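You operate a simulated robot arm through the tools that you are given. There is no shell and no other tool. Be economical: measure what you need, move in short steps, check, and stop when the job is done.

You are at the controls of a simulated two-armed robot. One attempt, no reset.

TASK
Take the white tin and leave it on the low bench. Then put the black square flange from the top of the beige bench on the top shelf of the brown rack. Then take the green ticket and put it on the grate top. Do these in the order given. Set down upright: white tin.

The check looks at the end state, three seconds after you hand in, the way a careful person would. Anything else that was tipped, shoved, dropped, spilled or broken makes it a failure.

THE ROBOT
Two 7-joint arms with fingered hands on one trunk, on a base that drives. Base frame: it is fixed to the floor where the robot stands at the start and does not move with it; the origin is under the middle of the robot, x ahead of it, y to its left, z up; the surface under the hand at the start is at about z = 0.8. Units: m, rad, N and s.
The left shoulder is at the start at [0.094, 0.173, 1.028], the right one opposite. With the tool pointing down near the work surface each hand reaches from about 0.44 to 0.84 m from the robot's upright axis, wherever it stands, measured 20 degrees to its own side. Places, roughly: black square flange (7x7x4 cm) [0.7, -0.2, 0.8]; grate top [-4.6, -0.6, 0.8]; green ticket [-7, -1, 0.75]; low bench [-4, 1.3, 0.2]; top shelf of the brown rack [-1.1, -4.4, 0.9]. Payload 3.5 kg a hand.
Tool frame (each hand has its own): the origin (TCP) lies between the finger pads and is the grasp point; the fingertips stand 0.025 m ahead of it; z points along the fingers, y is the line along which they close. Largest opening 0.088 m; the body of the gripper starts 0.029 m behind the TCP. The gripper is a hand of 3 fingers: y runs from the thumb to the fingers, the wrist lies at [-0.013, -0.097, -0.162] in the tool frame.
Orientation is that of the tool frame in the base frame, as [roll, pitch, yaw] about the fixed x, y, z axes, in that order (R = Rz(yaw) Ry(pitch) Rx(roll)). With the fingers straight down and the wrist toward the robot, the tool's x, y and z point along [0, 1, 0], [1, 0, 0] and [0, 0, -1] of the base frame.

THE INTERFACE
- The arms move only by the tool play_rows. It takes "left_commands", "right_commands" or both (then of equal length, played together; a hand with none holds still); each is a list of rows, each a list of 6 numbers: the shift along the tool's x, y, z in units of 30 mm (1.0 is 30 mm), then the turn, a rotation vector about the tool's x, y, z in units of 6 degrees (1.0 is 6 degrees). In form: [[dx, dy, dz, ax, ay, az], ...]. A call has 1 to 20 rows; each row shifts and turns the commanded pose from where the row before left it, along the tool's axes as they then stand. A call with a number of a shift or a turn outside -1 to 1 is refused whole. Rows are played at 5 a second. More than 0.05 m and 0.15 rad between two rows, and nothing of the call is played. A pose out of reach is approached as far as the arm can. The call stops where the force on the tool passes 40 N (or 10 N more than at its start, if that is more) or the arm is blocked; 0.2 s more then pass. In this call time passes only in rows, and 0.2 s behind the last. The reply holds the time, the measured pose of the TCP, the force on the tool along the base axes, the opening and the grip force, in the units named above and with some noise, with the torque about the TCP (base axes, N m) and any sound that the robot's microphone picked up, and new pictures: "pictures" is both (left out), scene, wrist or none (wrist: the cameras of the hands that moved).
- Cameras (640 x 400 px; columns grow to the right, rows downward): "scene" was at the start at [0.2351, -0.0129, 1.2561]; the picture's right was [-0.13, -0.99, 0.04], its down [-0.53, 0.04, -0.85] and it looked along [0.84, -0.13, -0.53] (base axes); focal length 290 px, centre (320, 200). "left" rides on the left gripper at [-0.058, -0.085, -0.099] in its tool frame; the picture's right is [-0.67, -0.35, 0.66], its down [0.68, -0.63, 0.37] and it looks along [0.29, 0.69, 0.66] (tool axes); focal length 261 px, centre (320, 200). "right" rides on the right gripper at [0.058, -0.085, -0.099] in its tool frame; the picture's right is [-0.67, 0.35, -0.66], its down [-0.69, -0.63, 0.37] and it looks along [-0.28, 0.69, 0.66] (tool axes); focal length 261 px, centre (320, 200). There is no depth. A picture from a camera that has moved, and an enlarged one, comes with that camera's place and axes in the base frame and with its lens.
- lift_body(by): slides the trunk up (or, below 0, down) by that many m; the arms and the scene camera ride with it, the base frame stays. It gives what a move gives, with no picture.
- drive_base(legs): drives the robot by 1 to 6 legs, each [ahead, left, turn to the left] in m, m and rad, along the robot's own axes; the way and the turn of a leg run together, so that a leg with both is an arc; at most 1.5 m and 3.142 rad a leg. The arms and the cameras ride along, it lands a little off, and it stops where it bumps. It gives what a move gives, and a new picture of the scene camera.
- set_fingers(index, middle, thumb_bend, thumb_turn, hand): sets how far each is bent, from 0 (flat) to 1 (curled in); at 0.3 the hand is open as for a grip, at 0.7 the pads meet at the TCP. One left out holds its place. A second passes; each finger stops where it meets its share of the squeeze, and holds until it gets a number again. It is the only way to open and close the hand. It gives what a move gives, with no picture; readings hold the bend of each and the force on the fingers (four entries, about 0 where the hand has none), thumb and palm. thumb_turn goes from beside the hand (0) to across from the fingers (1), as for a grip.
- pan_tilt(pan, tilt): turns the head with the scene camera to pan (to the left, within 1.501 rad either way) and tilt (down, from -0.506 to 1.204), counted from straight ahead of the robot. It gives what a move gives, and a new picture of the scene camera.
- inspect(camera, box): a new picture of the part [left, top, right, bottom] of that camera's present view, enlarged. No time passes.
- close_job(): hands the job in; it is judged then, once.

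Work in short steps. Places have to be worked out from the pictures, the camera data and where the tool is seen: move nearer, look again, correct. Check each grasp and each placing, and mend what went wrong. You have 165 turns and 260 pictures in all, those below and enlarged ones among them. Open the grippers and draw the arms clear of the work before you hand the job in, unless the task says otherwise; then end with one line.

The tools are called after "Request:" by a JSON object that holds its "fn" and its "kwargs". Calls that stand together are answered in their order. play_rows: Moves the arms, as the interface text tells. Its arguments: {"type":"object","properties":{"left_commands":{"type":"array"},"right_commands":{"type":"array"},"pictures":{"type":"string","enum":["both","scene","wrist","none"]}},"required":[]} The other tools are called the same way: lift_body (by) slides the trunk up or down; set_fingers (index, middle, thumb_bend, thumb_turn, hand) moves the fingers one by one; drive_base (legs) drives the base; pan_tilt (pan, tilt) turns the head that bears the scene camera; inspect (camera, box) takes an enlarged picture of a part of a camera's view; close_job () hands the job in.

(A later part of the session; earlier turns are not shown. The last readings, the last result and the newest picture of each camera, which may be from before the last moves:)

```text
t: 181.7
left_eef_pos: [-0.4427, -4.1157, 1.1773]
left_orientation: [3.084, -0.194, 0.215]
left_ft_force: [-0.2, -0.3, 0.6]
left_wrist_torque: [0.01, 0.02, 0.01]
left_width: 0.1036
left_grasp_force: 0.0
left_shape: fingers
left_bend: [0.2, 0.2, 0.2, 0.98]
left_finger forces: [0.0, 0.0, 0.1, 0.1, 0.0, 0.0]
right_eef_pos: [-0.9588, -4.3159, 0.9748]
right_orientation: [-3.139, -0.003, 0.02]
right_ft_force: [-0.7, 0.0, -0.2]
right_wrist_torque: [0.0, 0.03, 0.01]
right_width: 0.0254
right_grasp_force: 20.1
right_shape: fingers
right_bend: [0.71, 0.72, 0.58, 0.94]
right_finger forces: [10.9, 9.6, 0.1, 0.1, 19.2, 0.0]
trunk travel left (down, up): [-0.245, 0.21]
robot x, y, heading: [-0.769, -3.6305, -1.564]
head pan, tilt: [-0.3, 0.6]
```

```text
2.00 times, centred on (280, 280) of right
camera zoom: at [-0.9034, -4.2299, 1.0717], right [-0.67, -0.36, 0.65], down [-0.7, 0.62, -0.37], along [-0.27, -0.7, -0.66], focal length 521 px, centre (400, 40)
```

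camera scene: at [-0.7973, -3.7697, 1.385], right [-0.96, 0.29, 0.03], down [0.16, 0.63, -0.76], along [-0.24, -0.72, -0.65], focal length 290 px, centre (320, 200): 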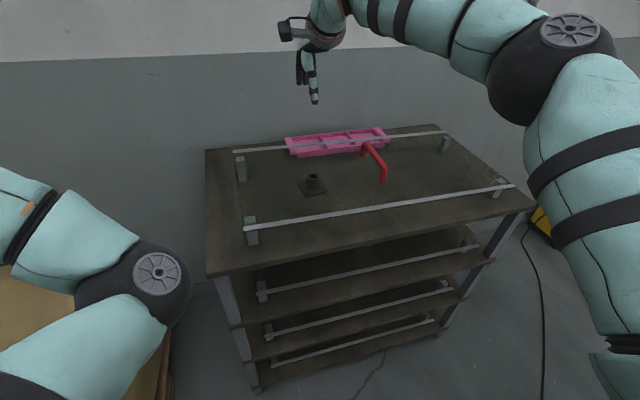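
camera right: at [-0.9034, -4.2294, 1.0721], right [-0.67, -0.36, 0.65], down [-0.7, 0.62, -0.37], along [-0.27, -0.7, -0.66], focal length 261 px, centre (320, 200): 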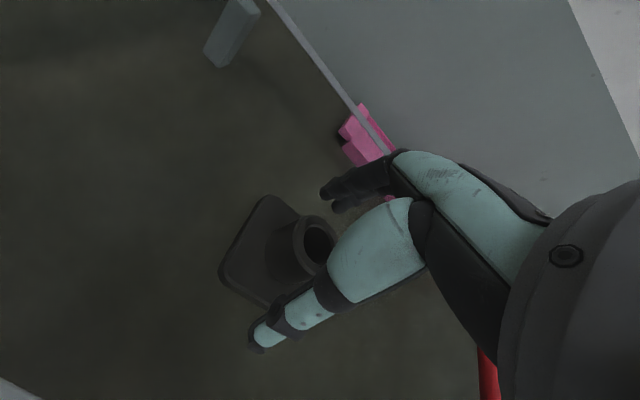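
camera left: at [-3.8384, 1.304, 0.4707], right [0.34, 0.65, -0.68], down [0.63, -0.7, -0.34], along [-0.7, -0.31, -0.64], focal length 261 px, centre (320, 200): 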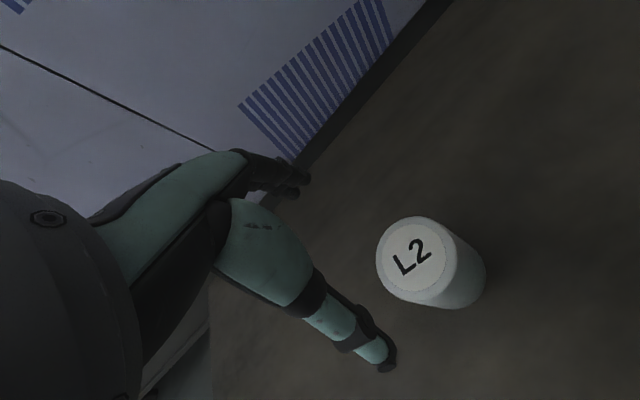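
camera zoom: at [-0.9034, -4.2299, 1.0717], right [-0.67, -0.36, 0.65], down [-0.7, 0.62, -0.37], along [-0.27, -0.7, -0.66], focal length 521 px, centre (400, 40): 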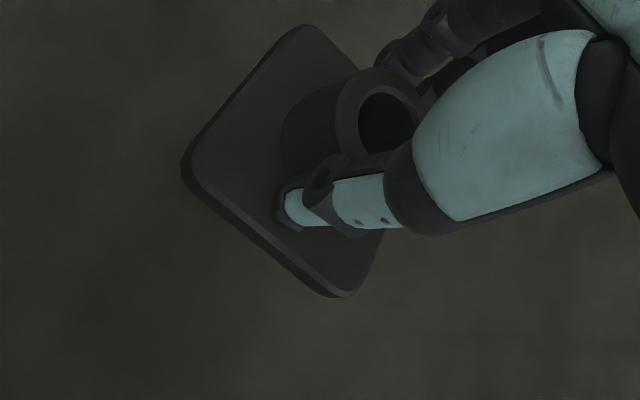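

Firm grip (20 N). Lift 0.17 m.

Request:
{"fn": "play_rows", "kwargs": {"right_commands": [[0, 0, -0.4, 0, 0, 0], [0, 0, -0.8, 0, 0, 0], [0, 0, -1, 0, 0, 0], [0, 0, -1, 0, 0, 0], [0, 0, -1, 0, 0, 0], [0, 0, -1, 0, 0, 0]]}}

```text
t: 183.1
left_eef_pos: [-0.4415, -4.1146, 1.1783]
left_orientation: [3.085, -0.195, 0.213]
left_ft_force: [-0.3, 0.3, 0.3]
left_wrist_torque: [0.0, -0.02, -0.01]
left_width: 0.1036
left_grasp_force: 0.0
left_shape: fingers
left_bend: [0.2, 0.2, 0.2, 0.98]
left_finger forces: [0.1, 0.1, 0.0, 0.0, 0.0, 0.1]
right_eef_pos: [-0.9587, -4.3143, 1.1278]
right_orientation: [-3.141, -0.003, 0.019]
right_ft_force: [0.0, 0.1, -4.1]
right_wrist_torque: [0.0, 0.0, 0.0]
right_width: 0.0252
right_grasp_force: 19.9
right_shape: fingers
right_bend: [0.71, 0.72, 0.58, 0.94]
right_finger forces: [11.0, 9.7, 0.1, 0.1, 19.2, 0.1]
trunk travel left (down, up): [-0.245, 0.21]
robot x, y, heading: [-0.7691, -3.6322, -1.564]
head pan, tilt: [-0.3, 0.6]
camera scene: at [-0.7976, -3.7703, 1.3849], right [-0.96, 0.29, 0.03], down [0.16, 0.63, -0.76], along [-0.24, -0.72, -0.65], focal length 290 px, centre (320, 200)
camera right: at [-0.9044, -4.2296, 1.2279], right [-0.67, -0.36, 0.65], down [-0.7, 0.62, -0.37], along [-0.27, -0.7, -0.66], focal length 261 px, centre (320, 200)
```

scene: 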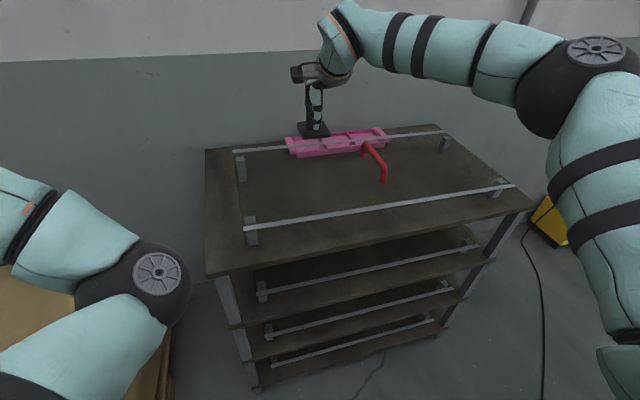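
right: 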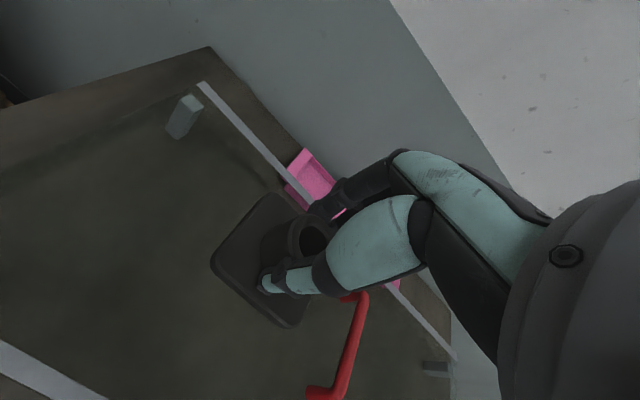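

Flange held level. The rear-left board corner is confirmed at (-0.69, -4.68), pane corner (-0.78, -4.52). The left elbow would be in the way, so I first stretch the left arm out to the left.

Request:
{"fn": "play_rows", "kwargs": {"left_commands": [[1, 0, 0, 0, 0, 0], [1, 0, 0, 0, 0, 0], [1, 0, 0, 0, 0, 0], [1, 0, 0, 0, 0, 0], [1, 0, 0, 0, 0, 0], [1, 0, 0, 0, 0, 0], [1, 0, 0, 0, 0, 0], [1, 0, 0, 0, 0, 0], [1, 0, 0, 0, 0, 0]], "pictures": "scene"}}

```text
t: 185.1
left_eef_pos: [-0.1806, -4.0586, 1.2289]
left_orientation: [3.084, -0.193, 0.212]
left_ft_force: [-0.8, -0.9, 0.2]
left_wrist_torque: [-0.02, 0.01, 0.0]
left_width: 0.1033
left_grasp_force: 0.1
left_shape: fingers
left_bend: [0.2, 0.2, 0.2, 0.98]
left_finger forces: [0.0, 0.0, 0.0, 0.0, 0.0, 0.0]
right_eef_pos: [-0.9593, -4.3157, 1.1287]
right_orientation: [-3.141, -0.004, 0.02]
right_ft_force: [-0.8, 0.2, -3.8]
right_wrist_torque: [-0.01, -0.01, -0.01]
right_width: 0.0253
right_grasp_force: 19.3
right_shape: fingers
right_bend: [0.71, 0.72, 0.58, 0.94]
right_finger forces: [10.9, 9.8, 0.1, 0.1, 19.2, 0.1]
trunk travel left (down, up): [-0.245, 0.21]
robot x, y, heading: [-0.7719, -3.6314, -1.564]
head pan, tilt: [-0.3, 0.6]
camera scene: at [-0.7966, -3.7704, 1.3849], right [-0.96, 0.29, 0.04], down [0.16, 0.63, -0.76], along [-0.24, -0.72, -0.65], focal length 290 px, centre (320, 200)
```

scene: 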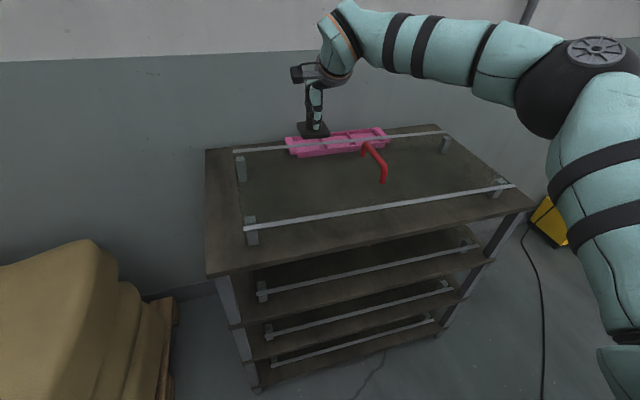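

Left arm is out of the way. Move the right hand over to x≈-0.755, then drive 0.23 m ahead.

Request:
{"fn": "play_rows", "kwargs": {"right_commands": [[0.97, 0, 0, 0, 0, 0], [0.97, 0, 0, 0, 0, 0], [0.97, 0, 0, 0, 0, 0], [0.97, 0, 0, 0, 0, 0], [0.97, 0, 0, 0, 0, 0], [0.97, 0, 0, 0, 0, 0], [0.97, 0, 0, 0, 0, 0]], "pictures": "none"}}

Request:
{"fn": "drive_base", "kwargs": {"legs": [[0.23, 0, 0]]}}

```text
t: 186.7
left_eef_pos: [-0.1805, -4.0591, 1.2284]
left_orientation: [3.082, -0.195, 0.21]
left_ft_force: [0.2, 0.4, 0.1]
left_wrist_torque: [-0.03, 0.02, 0.02]
left_width: 0.1033
left_grasp_force: 0.0
left_shape: fingers
left_bend: [0.2, 0.2, 0.2, 0.98]
left_finger forces: [0.1, 0.1, 0.0, 0.0, 0.0, 0.1]
right_eef_pos: [-0.7542, -4.3117, 1.1303]
right_orientation: [3.141, -0.002, 0.02]
right_ft_force: [0.8, 0.3, -3.9]
right_wrist_torque: [-0.05, 0.03, 0.01]
right_width: 0.0254
right_grasp_force: 19.9
right_shape: fingers
right_bend: [0.71, 0.73, 0.58, 0.94]
right_finger forces: [10.8, 9.8, 0.0, 0.0, 18.9, 0.0]
trunk travel left (down, up): [-0.245, 0.21]
robot x, y, heading: [-0.7725, -3.6321, -1.563]
head pan, tilt: [-0.3, 0.6]
```

```text
t: 188.4
left_eef_pos: [-0.1814, -4.2913, 1.23]
left_orientation: [3.085, -0.196, 0.211]
left_ft_force: [0.2, 0.3, 0.0]
left_wrist_torque: [0.0, 0.0, 0.01]
left_width: 0.1036
left_grasp_force: 0.0
left_shape: fingers
left_bend: [0.2, 0.2, 0.2, 0.98]
left_finger forces: [0.0, 0.1, 0.0, 0.0, 0.0, 0.0]
right_eef_pos: [-0.7553, -4.5421, 1.1313]
right_orientation: [3.141, -0.004, 0.017]
right_ft_force: [-0.4, -0.4, -4.0]
right_wrist_torque: [-0.04, 0.04, -0.02]
right_width: 0.0252
right_grasp_force: 20.1
right_shape: fingers
right_bend: [0.71, 0.73, 0.58, 0.94]
right_finger forces: [10.8, 9.8, 0.0, 0.1, 19.0, 0.0]
trunk travel left (down, up): [-0.245, 0.21]
robot x, y, heading: [-0.7706, -3.8649, -1.566]
head pan, tilt: [-0.3, 0.6]
camera scene: at [-0.7962, -4.0015, 1.3851], right [-0.96, 0.29, 0.03], down [0.16, 0.63, -0.76], along [-0.24, -0.72, -0.65], focal length 290 px, centre (320, 200)
```

scene: 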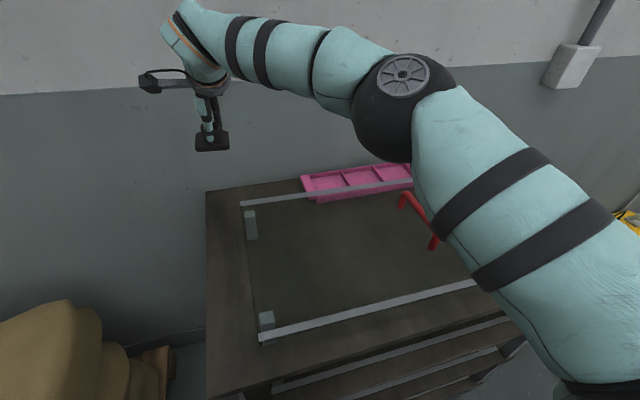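

No bump. Corner re-confirmed. Move to (-0.75, -4.602) and lower to z≈0.98.

Request:
{"fn": "play_rows", "kwargs": {"right_commands": [[0.09, 1, 0, 0, 0, 0], [0.09, 1, 0, 0, 0, 0], [0, 0, 1, 0, 0, 0], [0, 0, 1, 0, 0, 0], [0, 0, 1, 0, 0, 0], [0, 0, 1, 0, 0, 0], [0, 0, 1, 0, 0, 0]]}}

```text
t: 190.1
left_eef_pos: [-0.1813, -4.2943, 1.2299]
left_orientation: [3.085, -0.196, 0.211]
left_ft_force: [0.3, -0.6, -0.6]
left_wrist_torque: [0.02, 0.01, 0.01]
left_width: 0.1032
left_grasp_force: 0.1
left_shape: fingers
left_bend: [0.2, 0.2, 0.2, 0.98]
left_finger forces: [0.0, 0.1, 0.0, 0.0, 0.0, 0.1]
right_eef_pos: [-0.7521, -4.5612, 0.9789]
right_orientation: [-3.138, -0.005, 0.016]
right_ft_force: [-0.1, -0.6, -4.3]
right_wrist_torque: [-0.05, 0.03, 0.0]
right_width: 0.025
right_grasp_force: 19.4
right_shape: fingers
right_bend: [0.71, 0.73, 0.58, 0.94]
right_finger forces: [10.5, 9.7, 0.0, 0.0, 18.5, 0.0]
right hand out of reach, approached as far as the arm can: row 1, 2
trunk travel left (down, up): [-0.245, 0.21]
robot x, y, heading: [-0.7708, -3.8645, -1.565]
head pan, tilt: [-0.3, 0.6]
camera scene: at [-0.7959, -4.0034, 1.3848], right [-0.96, 0.29, 0.04], down [0.16, 0.63, -0.76], along [-0.24, -0.72, -0.65], focal length 290 px, centre (320, 200)
camera right: at [-0.6974, -4.4756, 1.0773], right [-0.67, -0.36, 0.65], down [-0.69, 0.62, -0.37], along [-0.27, -0.7, -0.66], focal length 261 px, centre (320, 200)
```

scene: 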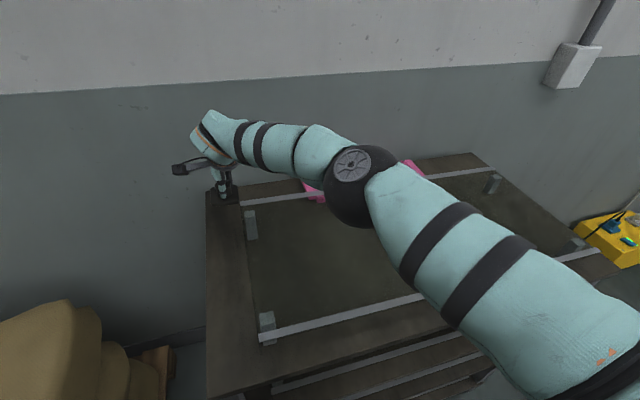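
right: 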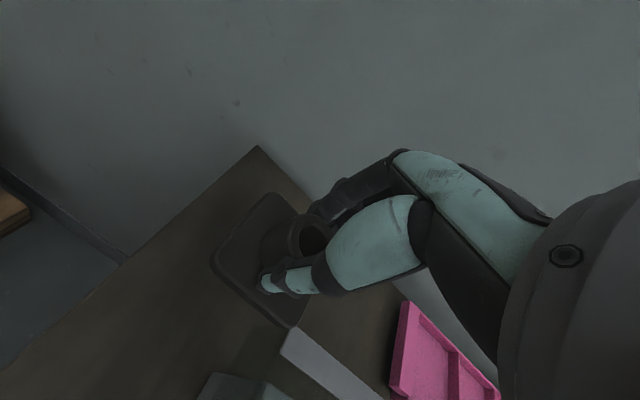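

Now the remaining 4 cm backwards, at this height.

Request:
{"fn": "play_rows", "kwargs": {"right_commands": [[0, 0.7, 0, 0, 0, 0], [0, 0.7, 0, 0, 0, 0]], "pictures": "wrist"}}

Request:
{"fn": "inspect", "kwargs": {"camera": "right", "box": [160, 120, 460, 400]}}

```text
t: 190.7
left_eef_pos: [-0.1818, -4.2933, 1.2301]
left_orientation: [3.085, -0.195, 0.21]
left_ft_force: [-0.5, 0.3, -1.1]
left_wrist_torque: [0.01, 0.03, -0.01]
left_width: 0.1034
left_grasp_force: 0.1
left_shape: fingers
left_bend: [0.2, 0.2, 0.2, 0.98]
left_finger forces: [0.0, 0.0, 0.0, 0.1, 0.0, 0.0]
right_eef_pos: [-0.7541, -4.5704, 0.9797]
right_orientation: [-3.141, -0.003, 0.016]
right_ft_force: [-0.6, 0.4, -4.2]
right_wrist_torque: [-0.02, 0.03, 0.01]
right_width: 0.0249
right_grasp_force: 19.5
right_shape: fingers
right_bend: [0.71, 0.73, 0.58, 0.94]
right_finger forces: [10.4, 9.6, 0.0, 0.0, 18.4, 0.0]
right hand out of reach, approached as far as the arm can: row 1, 2
trunk travel left (down, up): [-0.245, 0.21]
robot x, y, heading: [-0.7715, -3.8661, -1.565]
head pan, tilt: [-0.3, 0.6]
camera right: at [-0.6988, -4.4851, 1.0774], right [-0.67, -0.36, 0.65], down [-0.69, 0.62, -0.37], along [-0.27, -0.7, -0.66], focal length 261 px, centre (320, 200)
```

right: 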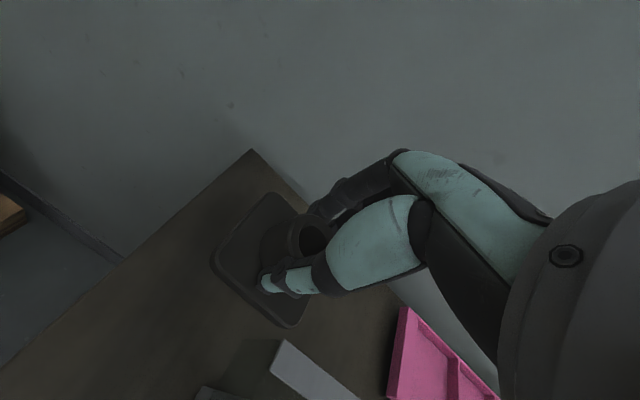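

```text
1.43 times, centred on (310, 260) of right
camera zoom: at [-0.6988, -4.4851, 1.0774], right [-0.67, -0.36, 0.65], down [-0.69, 0.62, -0.37], along [-0.27, -0.7, -0.66], focal length 372 px, centre (334, 114)
```

zoom: 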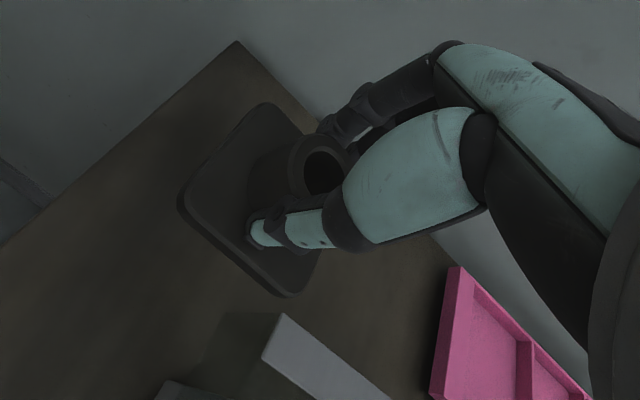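

Arm limit reached at y≈-4.57. I creep the base forward 3 cm.

Request:
{"fn": "drive_base", "kwargs": {"legs": [[0.03, 0, 0]]}}

Request:
{"fn": "inspect", "kwargs": {"camera": "right", "box": [160, 120, 460, 400]}}

```text
t: 191.5
left_eef_pos: [-0.1814, -4.3168, 1.2316]
left_orientation: [3.08, -0.194, 0.213]
left_ft_force: [0.8, 0.2, 0.5]
left_wrist_torque: [0.01, -0.01, 0.01]
left_width: 0.1032
left_grasp_force: 0.1
left_shape: fingers
left_bend: [0.2, 0.2, 0.2, 0.98]
left_finger forces: [0.0, 0.2, 0.0, 0.0, 0.0, 0.0]
right_eef_pos: [-0.7538, -4.5965, 0.9834]
right_orientation: [3.139, -0.004, 0.017]
right_ft_force: [-0.5, 0.5, -3.5]
right_wrist_torque: [-0.02, 0.0, 0.03]
right_width: 0.0252
right_grasp_force: 19.7
right_shape: fingers
right_bend: [0.71, 0.73, 0.58, 0.94]
right_finger forces: [10.4, 9.6, 0.0, 0.0, 18.5, 0.1]
trunk travel left (down, up): [-0.245, 0.21]
robot x, y, heading: [-0.7721, -3.8955, -1.564]
head pan, tilt: [-0.3, 0.6]
camera scene: at [-0.7961, -4.0267, 1.3857], right [-0.96, 0.29, 0.03], down [0.16, 0.63, -0.76], along [-0.24, -0.72, -0.65], focal length 290 px, centre (320, 200)
```

scene: 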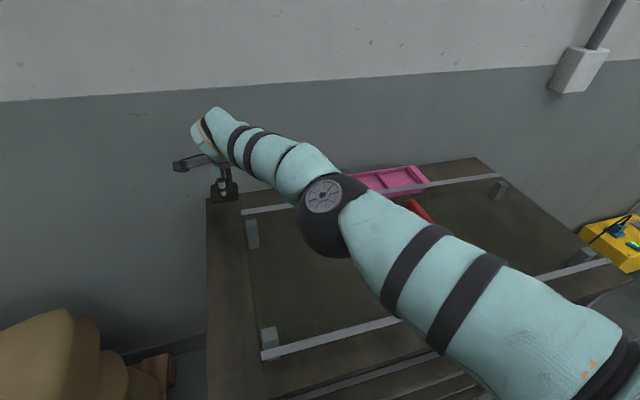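

```text
1.43 times, centred on (310, 260) of right
camera zoom: at [-0.6978, -4.5102, 1.081], right [-0.67, -0.36, 0.65], down [-0.69, 0.62, -0.37], along [-0.27, -0.7, -0.66], focal length 372 px, centre (334, 114)
```

zoom: 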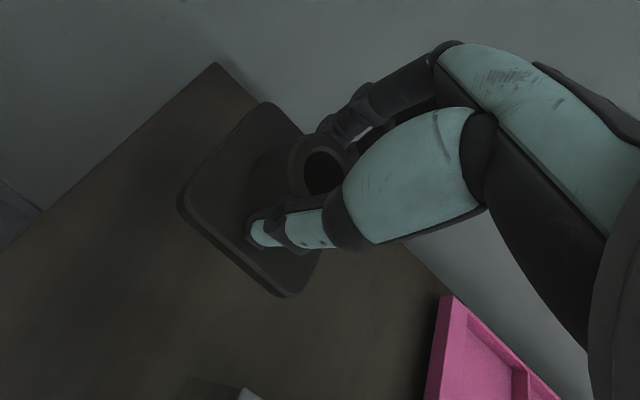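

Position (-0.754, -4.597) is over free board. Lowering in small steps.

Request:
{"fn": "play_rows", "kwargs": {"right_commands": [[0, 0, 0.6, 0, 0, 0], [0, 0, 0.5, 0, 0, 0], [0, 0, 0.4, 0, 0, 0]], "pictures": "none"}}

Request:
{"fn": "play_rows", "kwargs": {"right_commands": [[0, 0, 0.3, 0, 0, 0], [0, 0, 0.25, 0, 0, 0], [0, 0, 0.2, 0, 0, 0]], "pictures": "both"}}

```text
t: 192.3
left_eef_pos: [-0.1815, -4.3248, 1.229]
left_orientation: [3.087, -0.195, 0.212]
left_ft_force: [-0.9, -0.5, -0.2]
left_wrist_torque: [0.01, 0.0, -0.01]
left_width: 0.1032
left_grasp_force: 0.1
left_shape: fingers
left_bend: [0.2, 0.2, 0.2, 0.98]
left_finger forces: [0.1, 0.0, 0.0, 0.0, 0.1, 0.0]
right_eef_pos: [-0.7558, -4.5957, 0.9305]
right_orientation: [-3.141, -0.003, 0.016]
right_ft_force: [0.1, -0.7, -3.2]
right_wrist_torque: [-0.01, 0.0, -0.01]
right_width: 0.0247
right_grasp_force: 18.7
right_shape: fingers
right_bend: [0.71, 0.73, 0.58, 0.94]
right_finger forces: [10.5, 9.6, 0.1, 0.1, 18.4, 0.0]
right hand out of reach, approached as far as the arm can: row 2
trunk travel left (down, up): [-0.245, 0.21]
robot x, y, heading: [-0.7712, -3.8944, -1.56]
head pan, tilt: [-0.3, 0.6]
```

```text
t: 193.1
left_eef_pos: [-0.1808, -4.3229, 1.2299]
left_orientation: [3.085, -0.196, 0.21]
left_ft_force: [-0.3, 0.8, 0.2]
left_wrist_torque: [-0.01, 0.0, 0.01]
left_width: 0.1034
left_grasp_force: 0.1
left_shape: fingers
left_bend: [0.2, 0.2, 0.2, 0.98]
left_finger forces: [0.0, 0.1, 0.1, 0.1, 0.0, 0.0]
right_eef_pos: [-0.7566, -4.5922, 0.9082]
right_orientation: [3.141, -0.005, 0.018]
right_ft_force: [0.0, 0.0, -3.2]
right_wrist_torque: [-0.05, 0.02, 0.05]
right_width: 0.025
right_grasp_force: 19.3
right_shape: fingers
right_bend: [0.71, 0.73, 0.58, 0.94]
right_finger forces: [10.4, 9.7, 0.1, 0.0, 18.4, 0.0]
right hand out of reach, approached as far as the arm can: row 1
trunk travel left (down, up): [-0.245, 0.21]
robot x, y, heading: [-0.7674, -3.8952, -1.562]
head pan, tilt: [-0.3, 0.6]
camera scene: at [-0.7955, -4.0324, 1.3849], right [-0.96, 0.29, 0.04], down [0.16, 0.63, -0.76], along [-0.24, -0.72, -0.65], focal length 290 px, centre (320, 200)
camera right: at [-0.7026, -4.5065, 1.0068], right [-0.67, -0.36, 0.65], down [-0.69, 0.62, -0.37], along [-0.27, -0.7, -0.66], focal length 261 px, centre (320, 200)
```

scene: 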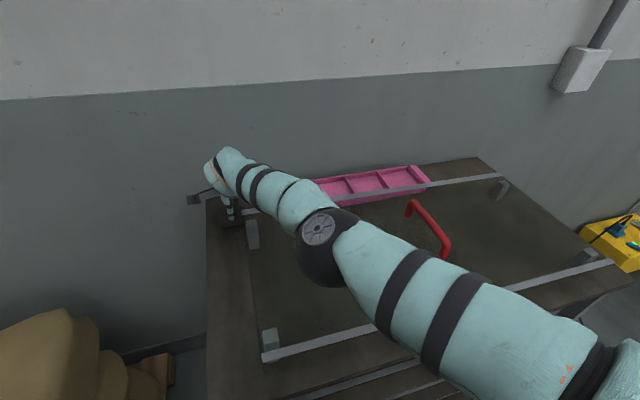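
right: 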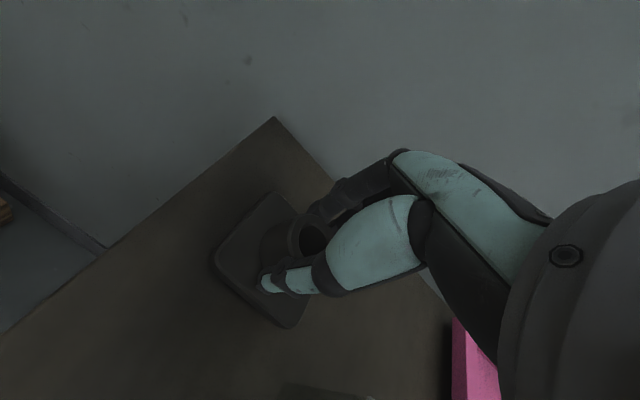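

No contact yet at TCP z 0.908. Continue in small steps.

Request:
{"fn": "play_rows", "kwargs": {"right_commands": [[0, 0, 0.2, 0, 0, 0], [0, 0, 0.2, 0, 0, 0]], "pictures": "none"}}

Request:
{"fn": "play_rows", "kwargs": {"right_commands": [[0, 0, 0.15, 0, 0, 0]], "pictures": "none"}}

```text
t: 193.7
left_eef_pos: [-0.181, -4.322, 1.2314]
left_orientation: [3.084, -0.196, 0.212]
left_ft_force: [-0.2, 0.6, -0.7]
left_wrist_torque: [0.01, 0.01, 0.02]
left_width: 0.1032
left_grasp_force: 0.0
left_shape: fingers
left_bend: [0.2, 0.2, 0.2, 0.98]
left_finger forces: [0.0, 0.0, 0.0, 0.0, 0.0, 0.0]
right_eef_pos: [-0.761, -4.5873, 0.8978]
right_orientation: [3.137, -0.005, 0.018]
right_ft_force: [0.8, -4.9, 7.7]
right_wrist_torque: [0.08, -0.02, 0.0]
right_width: 0.0248
right_grasp_force: 21.9
right_shape: fingers
right_bend: [0.71, 0.73, 0.58, 0.94]
right_finger forces: [10.5, 11.5, 0.0, 0.0, 21.4, 0.1]
right hand out of reach, approached as far as the arm can: row 2
trunk travel left (down, up): [-0.245, 0.21]
robot x, y, heading: [-0.7736, -3.8973, -1.563]
head pan, tilt: [-0.3, 0.6]
```

```text
t: 194.1
left_eef_pos: [-0.1794, -4.3169, 1.2328]
left_orientation: [3.079, -0.193, 0.212]
left_ft_force: [0.3, -0.1, 0.6]
left_wrist_torque: [0.0, 0.0, -0.01]
left_width: 0.1035
left_grasp_force: 0.1
left_shape: fingers
left_bend: [0.2, 0.2, 0.2, 0.98]
left_finger forces: [0.1, 0.1, 0.1, 0.0, 0.0, 0.0]
right_eef_pos: [-0.7612, -4.5864, 0.8967]
right_orientation: [3.131, -0.005, 0.017]
right_ft_force: [-0.1, -9.3, 40.2]
right_wrist_torque: [0.99, -0.22, -0.03]
right_width: 0.0249
right_grasp_force: 38.5
right_shape: fingers
right_bend: [0.71, 0.73, 0.6, 0.93]
right_finger forces: [12.4, 12.4, 0.0, 0.0, 52.7, 0.0]
trunk travel left (down, up): [-0.245, 0.21]
robot x, y, heading: [-0.77, -3.8922, -1.568]
head pan, tilt: [-0.3, 0.6]
```

Contact with the board at TCP z 0.897. Ease off 4 mm and open.

Request:
{"fn": "play_rows", "kwargs": {"right_commands": [[0, 0, -0.14, 0.1, 0, 0]], "pictures": "none"}}

Request:
{"fn": "set_fingers", "kwargs": {"hand": "right", "index": 0.35, "middle": 0.35, "thumb_bend": 0.35}}

Request:
{"fn": "inspect", "kwargs": {"camera": "right", "box": [160, 120, 460, 400]}}

```text
t: 194.5
left_eef_pos: [-0.1819, -4.3194, 1.2313]
left_orientation: [3.081, -0.193, 0.211]
left_ft_force: [-0.3, 0.6, 0.4]
left_wrist_torque: [0.03, -0.01, -0.02]
left_width: 0.1034
left_grasp_force: 0.1
left_shape: fingers
left_bend: [0.2, 0.2, 0.2, 0.98]
left_finger forces: [0.0, 0.0, 0.0, 0.0, 0.0, 0.0]
right_eef_pos: [-0.762, -4.5857, 0.8975]
right_orientation: [-3.134, -0.004, 0.018]
right_ft_force: [0.1, -9.4, 29.2]
right_wrist_torque: [-0.03, -0.17, 0.02]
right_width: 0.0251
right_grasp_force: 32.8
right_shape: fingers
right_bend: [0.72, 0.73, 0.61, 0.93]
right_finger forces: [23.0, 12.7, 0.0, 0.1, 30.0, 0.0]
trunk travel left (down, up): [-0.245, 0.21]
robot x, y, heading: [-0.7697, -3.8942, -1.564]
head pan, tilt: [-0.3, 0.6]
```

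```text
t: 195.5
left_eef_pos: [-0.1806, -4.3215, 1.2291]
left_orientation: [3.083, -0.196, 0.213]
left_ft_force: [-0.6, 0.9, 1.0]
left_wrist_torque: [-0.02, 0.0, -0.03]
left_width: 0.1036
left_grasp_force: 0.0
left_shape: fingers
left_bend: [0.2, 0.2, 0.2, 0.98]
left_finger forces: [0.0, 0.0, 0.0, 0.0, 0.0, 0.1]
right_eef_pos: [-0.7615, -4.5863, 0.8944]
right_orientation: [-3.131, -0.003, 0.018]
right_ft_force: [0.4, 0.5, -0.1]
right_wrist_torque: [-0.02, -0.03, -0.04]
right_width: 0.0742
right_grasp_force: 0.1
right_shape: fingers
right_bend: [0.35, 0.35, 0.35, 0.97]
right_finger forces: [0.0, 0.1, 0.0, 0.1, 0.1, 0.0]
trunk travel left (down, up): [-0.245, 0.21]
robot x, y, heading: [-0.7712, -3.8933, -1.565]
head pan, tilt: [-0.3, 0.6]
```

```text
1.43 times, centred on (310, 260) of right
camera zoom: at [-0.7062, -4.5019, 0.9936], right [-0.67, -0.37, 0.65], down [-0.69, 0.62, -0.36], along [-0.27, -0.69, -0.67], focal length 372 px, centre (334, 114)
```

zoom: 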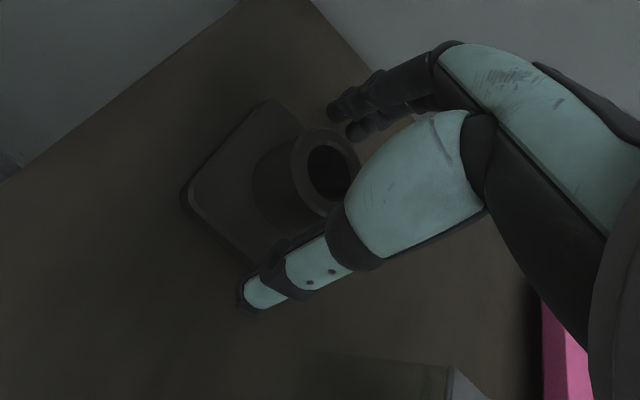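

Released and flat on the board. Rising straight up carefully.

Request:
{"fn": "play_rows", "kwargs": {"right_commands": [[0, 0, -0.4, 0, 0, 0], [0, 0, -0.6, 0, 0, 0], [0, 0, -0.8, 0, 0, 0], [0, 0, -1, 0, 0, 0], [0, 0, -1, 0, 0, 0], [0, 0, -1, 0, 0, 0], [0, 0, -1, 0, 0, 0]]}}

```text
t: 197.1
left_eef_pos: [-0.1809, -4.3222, 1.2289]
left_orientation: [3.082, -0.194, 0.212]
left_ft_force: [0.5, 0.1, 0.3]
left_wrist_torque: [-0.02, 0.0, -0.02]
left_width: 0.1035
left_grasp_force: 0.1
left_shape: fingers
left_bend: [0.2, 0.2, 0.2, 0.98]
left_finger forces: [0.0, 0.1, 0.0, 0.0, 0.1, 0.1]
right_eef_pos: [-0.7633, -4.5885, 1.0683]
right_orientation: [-3.131, -0.005, 0.018]
right_ft_force: [-1.3, 0.3, 0.5]
right_wrist_torque: [-0.03, 0.0, 0.0]
right_width: 0.0744
right_grasp_force: 0.1
right_shape: fingers
right_bend: [0.35, 0.35, 0.35, 0.97]
right_finger forces: [0.0, 0.1, 0.0, 0.1, 0.0, 0.0]
trunk travel left (down, up): [-0.245, 0.21]
robot x, y, heading: [-0.7699, -3.8947, -1.564]
head pan, tilt: [-0.3, 0.6]
camera scene: at [-0.7958, -4.0314, 1.385], right [-0.96, 0.29, 0.03], down [0.16, 0.63, -0.76], along [-0.24, -0.72, -0.65], focal length 290 px, centre (320, 200)
camera right: at [-0.7068, -4.5036, 1.1682], right [-0.67, -0.37, 0.65], down [-0.69, 0.62, -0.36], along [-0.27, -0.69, -0.67], focal length 261 px, centre (320, 200)
```

scene: 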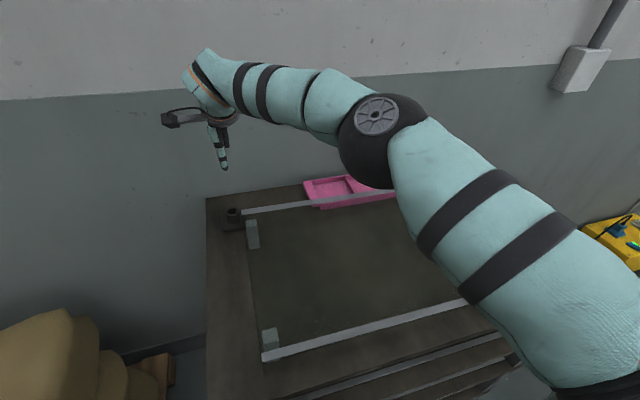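
right: 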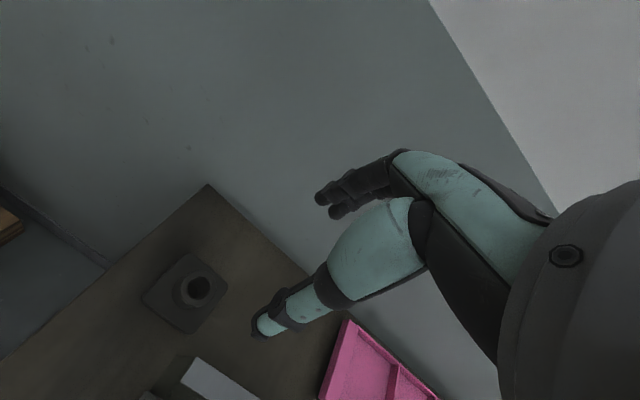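

The flange sits on the brown board's rear-left corner. Back away, then restore compact arm poses.

Request:
{"fn": "drive_base", "kwargs": {"legs": [[-0.6, 0, 0]]}}

Request:
{"fn": "play_rows", "kwargs": {"right_commands": [[-1, 0, -0.3, 0, 0, 0], [-1, 0, -0.3, 0, 0, 0], [-1, 0, -0.3, 0, 0, 0], [-1, 0, -0.3, 0, 0, 0], [-1, 0, -0.3, 0, 0, 0]], "pictures": "none"}}

Request:
{"fn": "play_rows", "kwargs": {"left_commands": [[-1, 0, 0, 0, 0, 0], [-1, 0, 0, 0, 0, 0], [-1, 0, 0, 0, 0, 0], [-1, 0, 0, 0, 0, 0], [-1, 0, 0, 0, 0, 0], [-1, 0, 0, 0, 0, 0], [-1, 0, 0, 0, 0, 0], [-1, 0, 0, 0, 0, 0], [-1, 0, 0, 0, 0, 0]], "pictures": "scene"}}

```text
t: 200.5
left_eef_pos: [-0.1838, -3.7275, 1.2291]
left_orientation: [3.084, -0.194, 0.207]
left_ft_force: [0.4, -0.4, 0.0]
left_wrist_torque: [0.0, 0.0, 0.03]
left_width: 0.1033
left_grasp_force: 0.1
left_shape: fingers
left_bend: [0.2, 0.2, 0.2, 0.98]
left_finger forces: [0.0, 0.0, 0.0, 0.1, 0.1, 0.0]
right_eef_pos: [-0.7684, -3.9921, 1.0675]
right_orientation: [-3.132, -0.002, 0.014]
right_ft_force: [0.1, 0.3, 0.1]
right_wrist_torque: [0.02, 0.0, 0.0]
right_width: 0.0741
right_grasp_force: 0.0
right_shape: fingers
right_bend: [0.35, 0.35, 0.35, 0.97]
right_finger forces: [0.1, 0.0, 0.0, 0.0, 0.0, 0.1]
trunk travel left (down, up): [-0.245, 0.21]
robot x, y, heading: [-0.7702, -3.3004, -1.568]
head pan, tilt: [-0.3, 0.6]
camera scene: at [-0.799, -3.4352, 1.3848], right [-0.96, 0.29, 0.04], down [0.17, 0.63, -0.76], along [-0.24, -0.72, -0.65], focal length 290 px, centre (320, 200)
```

scene: 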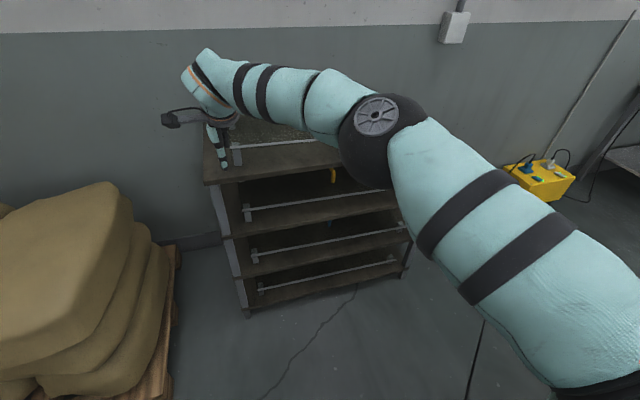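

```text
t: 201.7
left_eef_pos: [-0.1853, -3.7274, 1.2303]
left_orientation: [3.084, -0.195, 0.209]
left_ft_force: [0.1, -0.4, 0.5]
left_wrist_torque: [-0.02, 0.0, 0.0]
left_width: 0.1032
left_grasp_force: 0.0
left_shape: fingers
left_bend: [0.2, 0.2, 0.2, 0.98]
left_finger forces: [0.1, 0.0, 0.1, 0.1, 0.0, 0.1]
right_eef_pos: [-0.919, -3.9934, 1.1123]
right_orientation: [-3.13, -0.004, 0.014]
right_ft_force: [-0.5, 1.1, 1.1]
right_wrist_torque: [-0.03, -0.01, 0.01]
right_width: 0.0745
right_grasp_force: 0.1
right_shape: fingers
right_bend: [0.35, 0.35, 0.35, 0.97]
right_finger forces: [0.0, 0.1, 0.1, 0.1, 0.0, 0.0]
trunk travel left (down, up): [-0.245, 0.21]
robot x, y, heading: [-0.7731, -3.2965, -1.57]
head pan, tilt: [-0.3, 0.6]
```

```text
t: 203.8
left_eef_pos: [-0.3871, -3.7648, 1.1879]
left_orientation: [3.059, -0.154, 0.356]
left_ft_force: [-0.6, 0.5, 0.5]
left_wrist_torque: [0.03, 0.02, 0.0]
left_width: 0.1036
left_grasp_force: 0.1
left_shape: fingers
left_bend: [0.2, 0.2, 0.2, 0.98]
left_finger forces: [0.0, 0.1, 0.0, 0.0, 0.0, 0.1]
right_eef_pos: [-0.9185, -3.9941, 1.1131]
right_orientation: [-3.131, -0.004, 0.013]
right_ft_force: [-0.6, 0.0, 0.0]
right_wrist_torque: [0.01, 0.03, 0.01]
right_width: 0.0746
right_grasp_force: 0.0
right_shape: fingers
right_bend: [0.35, 0.35, 0.35, 0.97]
right_finger forces: [0.0, 0.0, 0.0, 0.0, 0.1, 0.0]
trunk travel left (down, up): [-0.245, 0.21]
robot x, y, heading: [-0.7715, -3.2996, -1.571]
head pan, tilt: [-0.3, 0.6]
stopped in row 9 (left hand): the arm was blocked; the commanded pose is now the measured one
camera scene: at [-0.7993, -3.4347, 1.3849], right [-0.96, 0.29, 0.03], down [0.17, 0.63, -0.76], along [-0.24, -0.72, -0.65], focal length 290 px, centre (320, 200)
```

scene: 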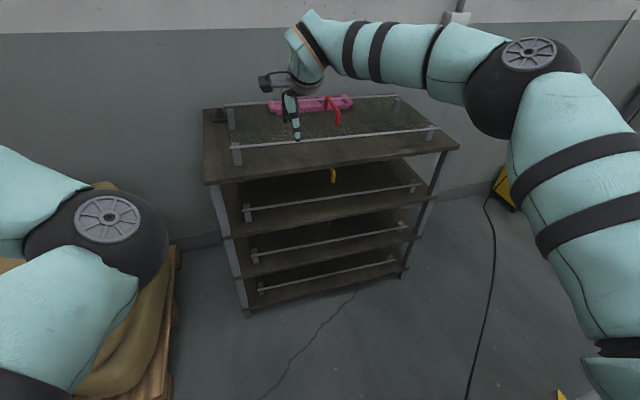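

Poses acceptable. Strafe left to x≈-0.47, back up to y≈-0.9, and turn right to face -x.

Request:
{"fn": "drive_base", "kwargs": {"legs": [[0, 0.3, 0], [-1.2, 0, 0], [-1.2, 0, 0]]}}

Request:
{"fn": "drive_base", "kwargs": {"legs": [[0, 0, -1.571]]}}

Request:
{"fn": "pan_tilt", "kwargs": {"pan": 0, "tilt": 0.3}}

```text
t: 217.3
left_eef_pos: [-0.0951, -1.3514, 1.188]
left_orientation: [3.056, -0.156, 0.367]
left_ft_force: [0.2, 0.7, -0.6]
left_wrist_torque: [0.01, 0.01, -0.04]
left_width: 0.1033
left_grasp_force: 0.1
left_shape: fingers
left_bend: [0.2, 0.2, 0.2, 0.98]
left_finger forces: [0.1, 0.0, 0.0, 0.0, 0.1, 0.0]
right_eef_pos: [-0.6226, -1.5858, 1.1131]
right_orientation: [-3.129, -0.003, 0.024]
right_ft_force: [0.2, 0.4, -0.1]
right_wrist_torque: [-0.04, -0.03, 0.03]
right_width: 0.0744
right_grasp_force: 0.1
right_shape: fingers
right_bend: [0.35, 0.35, 0.35, 0.97]
right_finger forces: [0.0, 0.0, 0.0, 0.0, 0.0, 0.1]
trunk travel left (down, up): [-0.245, 0.21]
robot x, y, heading: [-0.4834, -0.8883, -1.559]
head pan, tilt: [-0.3, 0.6]
camera scene: at [-0.5107, -1.0256, 1.3849], right [-0.96, 0.28, 0.03], down [0.16, 0.64, -0.76], along [-0.23, -0.72, -0.65], focal length 290 px, centre (320, 200)
```

scene: 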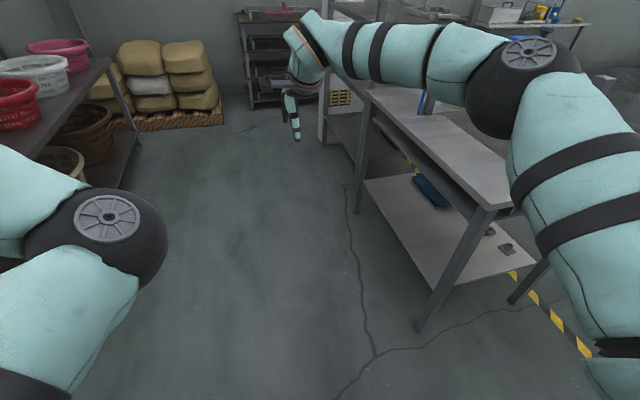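

```text
t: 221.5
left_eef_pos: [-0.9428, -1.2831, 1.1889]
left_orientation: [3.055, -0.152, -1.192]
left_ft_force: [0.0, 0.6, 0.0]
left_wrist_torque: [0.0, -0.02, 0.0]
left_width: 0.1034
left_grasp_force: 0.0
left_shape: fingers
left_bend: [0.2, 0.2, 0.2, 0.98]
left_finger forces: [0.0, 0.0, 0.0, 0.0, 0.0, 0.0]
right_eef_pos: [-1.1843, -0.7568, 1.1126]
right_orientation: [-3.131, -0.002, -1.538]
right_ft_force: [0.1, 0.0, 0.2]
right_wrist_torque: [-0.01, 0.02, 0.0]
right_width: 0.0742
right_grasp_force: 0.0
right_shape: fingers
right_bend: [0.35, 0.35, 0.35, 0.97]
right_finger forces: [0.0, 0.1, 0.0, 0.0, 0.1, 0.1]
trunk travel left (down, up): [-0.245, 0.21]
robot x, y, heading: [-0.4855, -0.8878, -3.118]
head pan, tilt: [-0.3, 0.6]
camera scene: at [-0.6232, -0.8657, 1.3849], right [0.27, 0.96, 0.03], down [0.64, -0.15, -0.76], along [-0.72, 0.23, -0.65], focal length 290 px, centre (320, 200)
```

scene: 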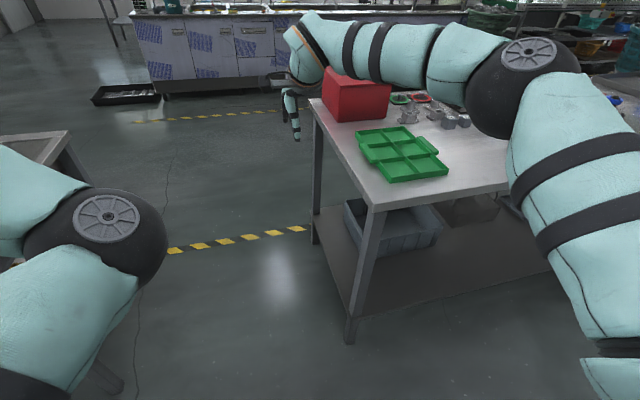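

```text
t: 222.3
left_eef_pos: [-0.9424, -1.2847, 1.1892]
left_orientation: [3.057, -0.152, -1.19]
left_ft_force: [-0.7, -0.1, -0.4]
left_wrist_torque: [0.0, 0.0, -0.03]
left_width: 0.1034
left_grasp_force: 0.0
left_shape: fingers
left_bend: [0.2, 0.2, 0.2, 0.98]
left_finger forces: [0.0, 0.0, 0.0, 0.0, 0.0, 0.0]
right_eef_pos: [-1.1835, -0.7572, 1.1122]
right_orientation: [-3.129, -0.002, -1.537]
right_ft_force: [-0.2, -0.2, 0.2]
right_wrist_torque: [-0.02, 0.01, -0.03]
right_width: 0.0742
right_grasp_force: 0.0
right_shape: fingers
right_bend: [0.35, 0.35, 0.35, 0.97]
right_finger forces: [0.0, 0.0, 0.0, 0.0, 0.1, 0.0]
trunk travel left (down, up): [-0.245, 0.21]
robot x, y, heading: [-0.4822, -0.8892, -3.121]
head pan, tilt: [0.0, 0.3]
camera scene: at [-0.6347, -0.892, 1.4111], right [-0.02, 1.0, 0.0], down [0.41, 0.01, -0.91], along [-0.91, -0.02, -0.41], focal length 290 px, centre (320, 200)
```

scene: 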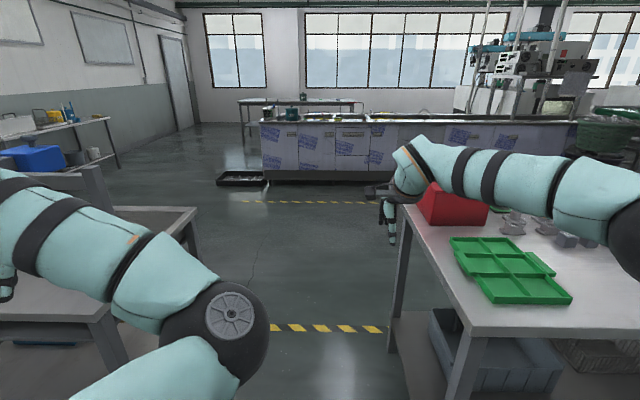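

I raise the trunk another 0.12 m so the elbows clear the red box, then pass the corridor along y≈-0.96.

Request:
{"fn": "lift_body", "kwargs": {"by": 0.12}}

Request:
{"fn": "drive_base", "kwargs": {"legs": [[0, 0.07, -0.02], [1.0, 0, 0], [1.2, 0, 0]]}}

```text
t: 223.8
left_eef_pos: [-0.9446, -1.2827, 1.3096]
left_orientation: [3.055, -0.154, -1.192]
left_ft_force: [-0.2, -0.3, 0.2]
left_wrist_torque: [-0.04, 0.01, 0.04]
left_width: 0.1033
left_grasp_force: 0.1
left_shape: fingers
left_bend: [0.2, 0.2, 0.2, 0.98]
left_finger forces: [0.0, 0.0, 0.1, 0.1, 0.0, 0.0]
right_eef_pos: [-1.1838, -0.7579, 1.2319]
right_orientation: [-3.132, -0.006, -1.537]
right_ft_force: [0.4, -0.2, -0.2]
right_wrist_torque: [0.03, -0.01, 0.01]
right_width: 0.0743
right_grasp_force: 0.2
right_shape: fingers
right_bend: [0.35, 0.35, 0.35, 0.97]
right_finger forces: [0.0, 0.0, 0.0, 0.0, 0.0, 0.0]
trunk travel left (down, up): [-0.365, 0.09]
robot x, y, heading: [-0.4812, -0.8893, -3.12]
head pan, tilt: [0.0, 0.3]
```

```text
t: 235.2
left_eef_pos: [-3.1467, -1.3622, 1.31]
left_orientation: [3.056, -0.154, -1.209]
left_ft_force: [-0.3, -0.6, 0.2]
left_wrist_torque: [0.0, 0.0, 0.0]
left_width: 0.1034
left_grasp_force: 0.1
left_shape: fingers
left_bend: [0.2, 0.2, 0.2, 0.98]
left_finger forces: [0.1, 0.0, 0.1, 0.1, 0.1, 0.1]
right_eef_pos: [-3.3791, -0.8314, 1.2326]
right_orientation: [-3.131, -0.003, -1.553]
right_ft_force: [0.0, -0.3, -0.6]
right_wrist_torque: [0.01, 0.01, 0.03]
right_width: 0.0744
right_grasp_force: 0.1
right_shape: fingers
right_bend: [0.35, 0.35, 0.35, 0.97]
right_finger forces: [0.1, 0.1, 0.1, 0.0, 0.1, 0.0]
trunk travel left (down, up): [-0.365, 0.09]
robot x, y, heading: [-2.6854, -0.9744, -3.134]
head pan, tilt: [0.0, 0.3]
camera scene: at [-2.78, -0.975, 1.5454], right [-0.01, 1.0, 0.0], down [0.32, 0.0, -0.95], along [-0.95, -0.01, -0.32], focal length 290 px, centre (320, 200)
```

scene: 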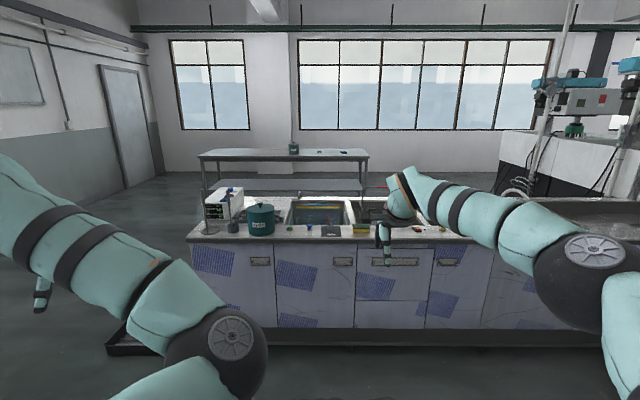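

Through. From here I look at the counter top to identify the grate, and at the far table.

Request:
{"fn": "inspect", "kwargs": {"camera": "scene", "box": [190, 130, 430, 250]}}

```text
2.67 times, centred on (310, 190) of scene
camera zoom: at [-2.78, -0.975, 1.5454], right [-0.01, 1.0, 0.0], down [0.32, 0.0, -0.95], along [-0.95, -0.01, -0.32], focal length 774 px, centre (347, 227)
```

zoom: 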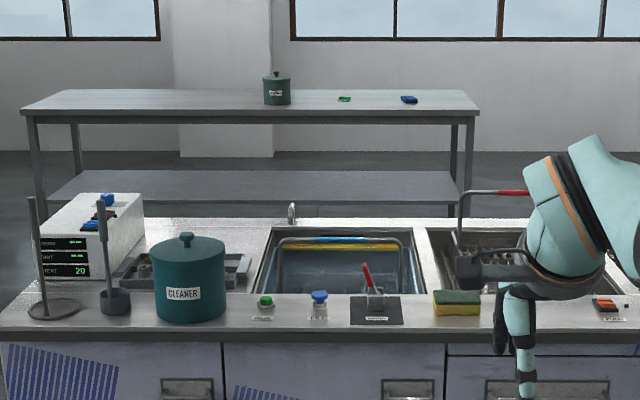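

The green ticket is on the far table near (-7, -1). The grate seems to be over the right sink near (-4.65, -0.63). I go around the counter's left end: strafe to y≈-3.0 and look.

Request:
{"fn": "drive_base", "kwargs": {"legs": [[0, 1.0, -0.007], [0, 1.05, 0]]}}

Request:
{"fn": "pan_tilt", "kwargs": {"pan": 0.05, "tilt": 0.35}}

```text
t: 245.5
left_eef_pos: [-3.1448, -3.4301, 1.3092]
left_orientation: [3.054, -0.155, -1.218]
left_ft_force: [-0.1, 0.3, 0.1]
left_wrist_torque: [0.0, -0.01, -0.01]
left_width: 0.1034
left_grasp_force: 0.1
left_shape: fingers
left_bend: [0.2, 0.2, 0.2, 0.98]
left_finger forces: [0.1, 0.1, 0.1, 0.0, 0.0, 0.0]
right_eef_pos: [-3.3734, -2.8964, 1.233]
right_orientation: [-3.131, -0.005, -1.565]
right_ft_force: [-0.6, 0.0, 0.2]
right_wrist_torque: [0.0, -0.02, 0.01]
right_width: 0.0744
right_grasp_force: 0.1
right_shape: fingers
right_bend: [0.35, 0.35, 0.35, 0.97]
right_finger forces: [0.1, 0.0, 0.0, 0.1, 0.0, 0.0]
trunk travel left (down, up): [-0.365, 0.09]
robot x, y, heading: [-2.6807, -3.0459, 3.136]
head pan, tilt: [0.0, 0.3]
camera scene: at [-2.7755, -3.0463, 1.5453], right [0.0, 1.0, 0.0], down [0.32, 0.0, -0.95], along [-0.95, 0.0, -0.32], focal length 290 px, centre (320, 200)
```

scene: 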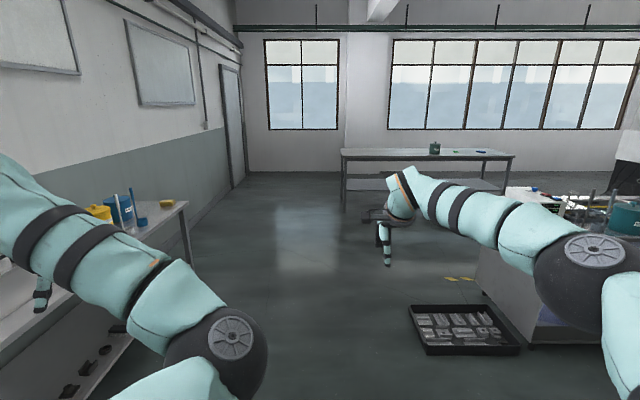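

```text
t: 246.2
left_eef_pos: [-3.1462, -3.4293, 1.308]
left_orientation: [3.055, -0.154, -1.219]
left_ft_force: [0.3, 0.8, -0.1]
left_wrist_torque: [-0.03, 0.01, -0.01]
left_width: 0.1031
left_grasp_force: 0.1
left_shape: fingers
left_bend: [0.2, 0.2, 0.2, 0.98]
left_finger forces: [0.0, 0.0, 0.0, 0.0, 0.0, 0.0]
right_eef_pos: [-3.373, -2.8978, 1.2325]
right_orientation: [-3.131, -0.005, -1.563]
right_ft_force: [-0.1, 0.9, 0.2]
right_wrist_torque: [0.03, 0.0, 0.0]
right_width: 0.0744
right_grasp_force: 0.1
right_shape: fingers
right_bend: [0.35, 0.35, 0.35, 0.97]
right_finger forces: [0.1, 0.1, 0.0, 0.0, 0.1, 0.0]
trunk travel left (down, up): [-0.365, 0.09]
robot x, y, heading: [-2.6777, -3.0483, 3.142]
head pan, tilt: [0.051, 0.351]
camera scene: at [-2.7751, -3.0517, 1.5406], right [-0.05, 1.0, 0.0], down [0.36, 0.02, -0.93], along [-0.93, -0.04, -0.36], focal length 290 px, centre (320, 200)
```

scene: 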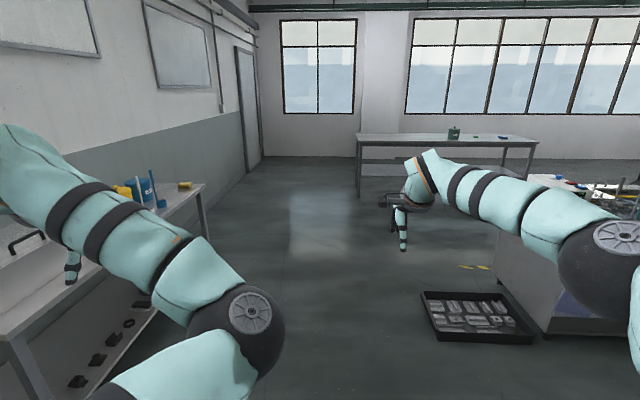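

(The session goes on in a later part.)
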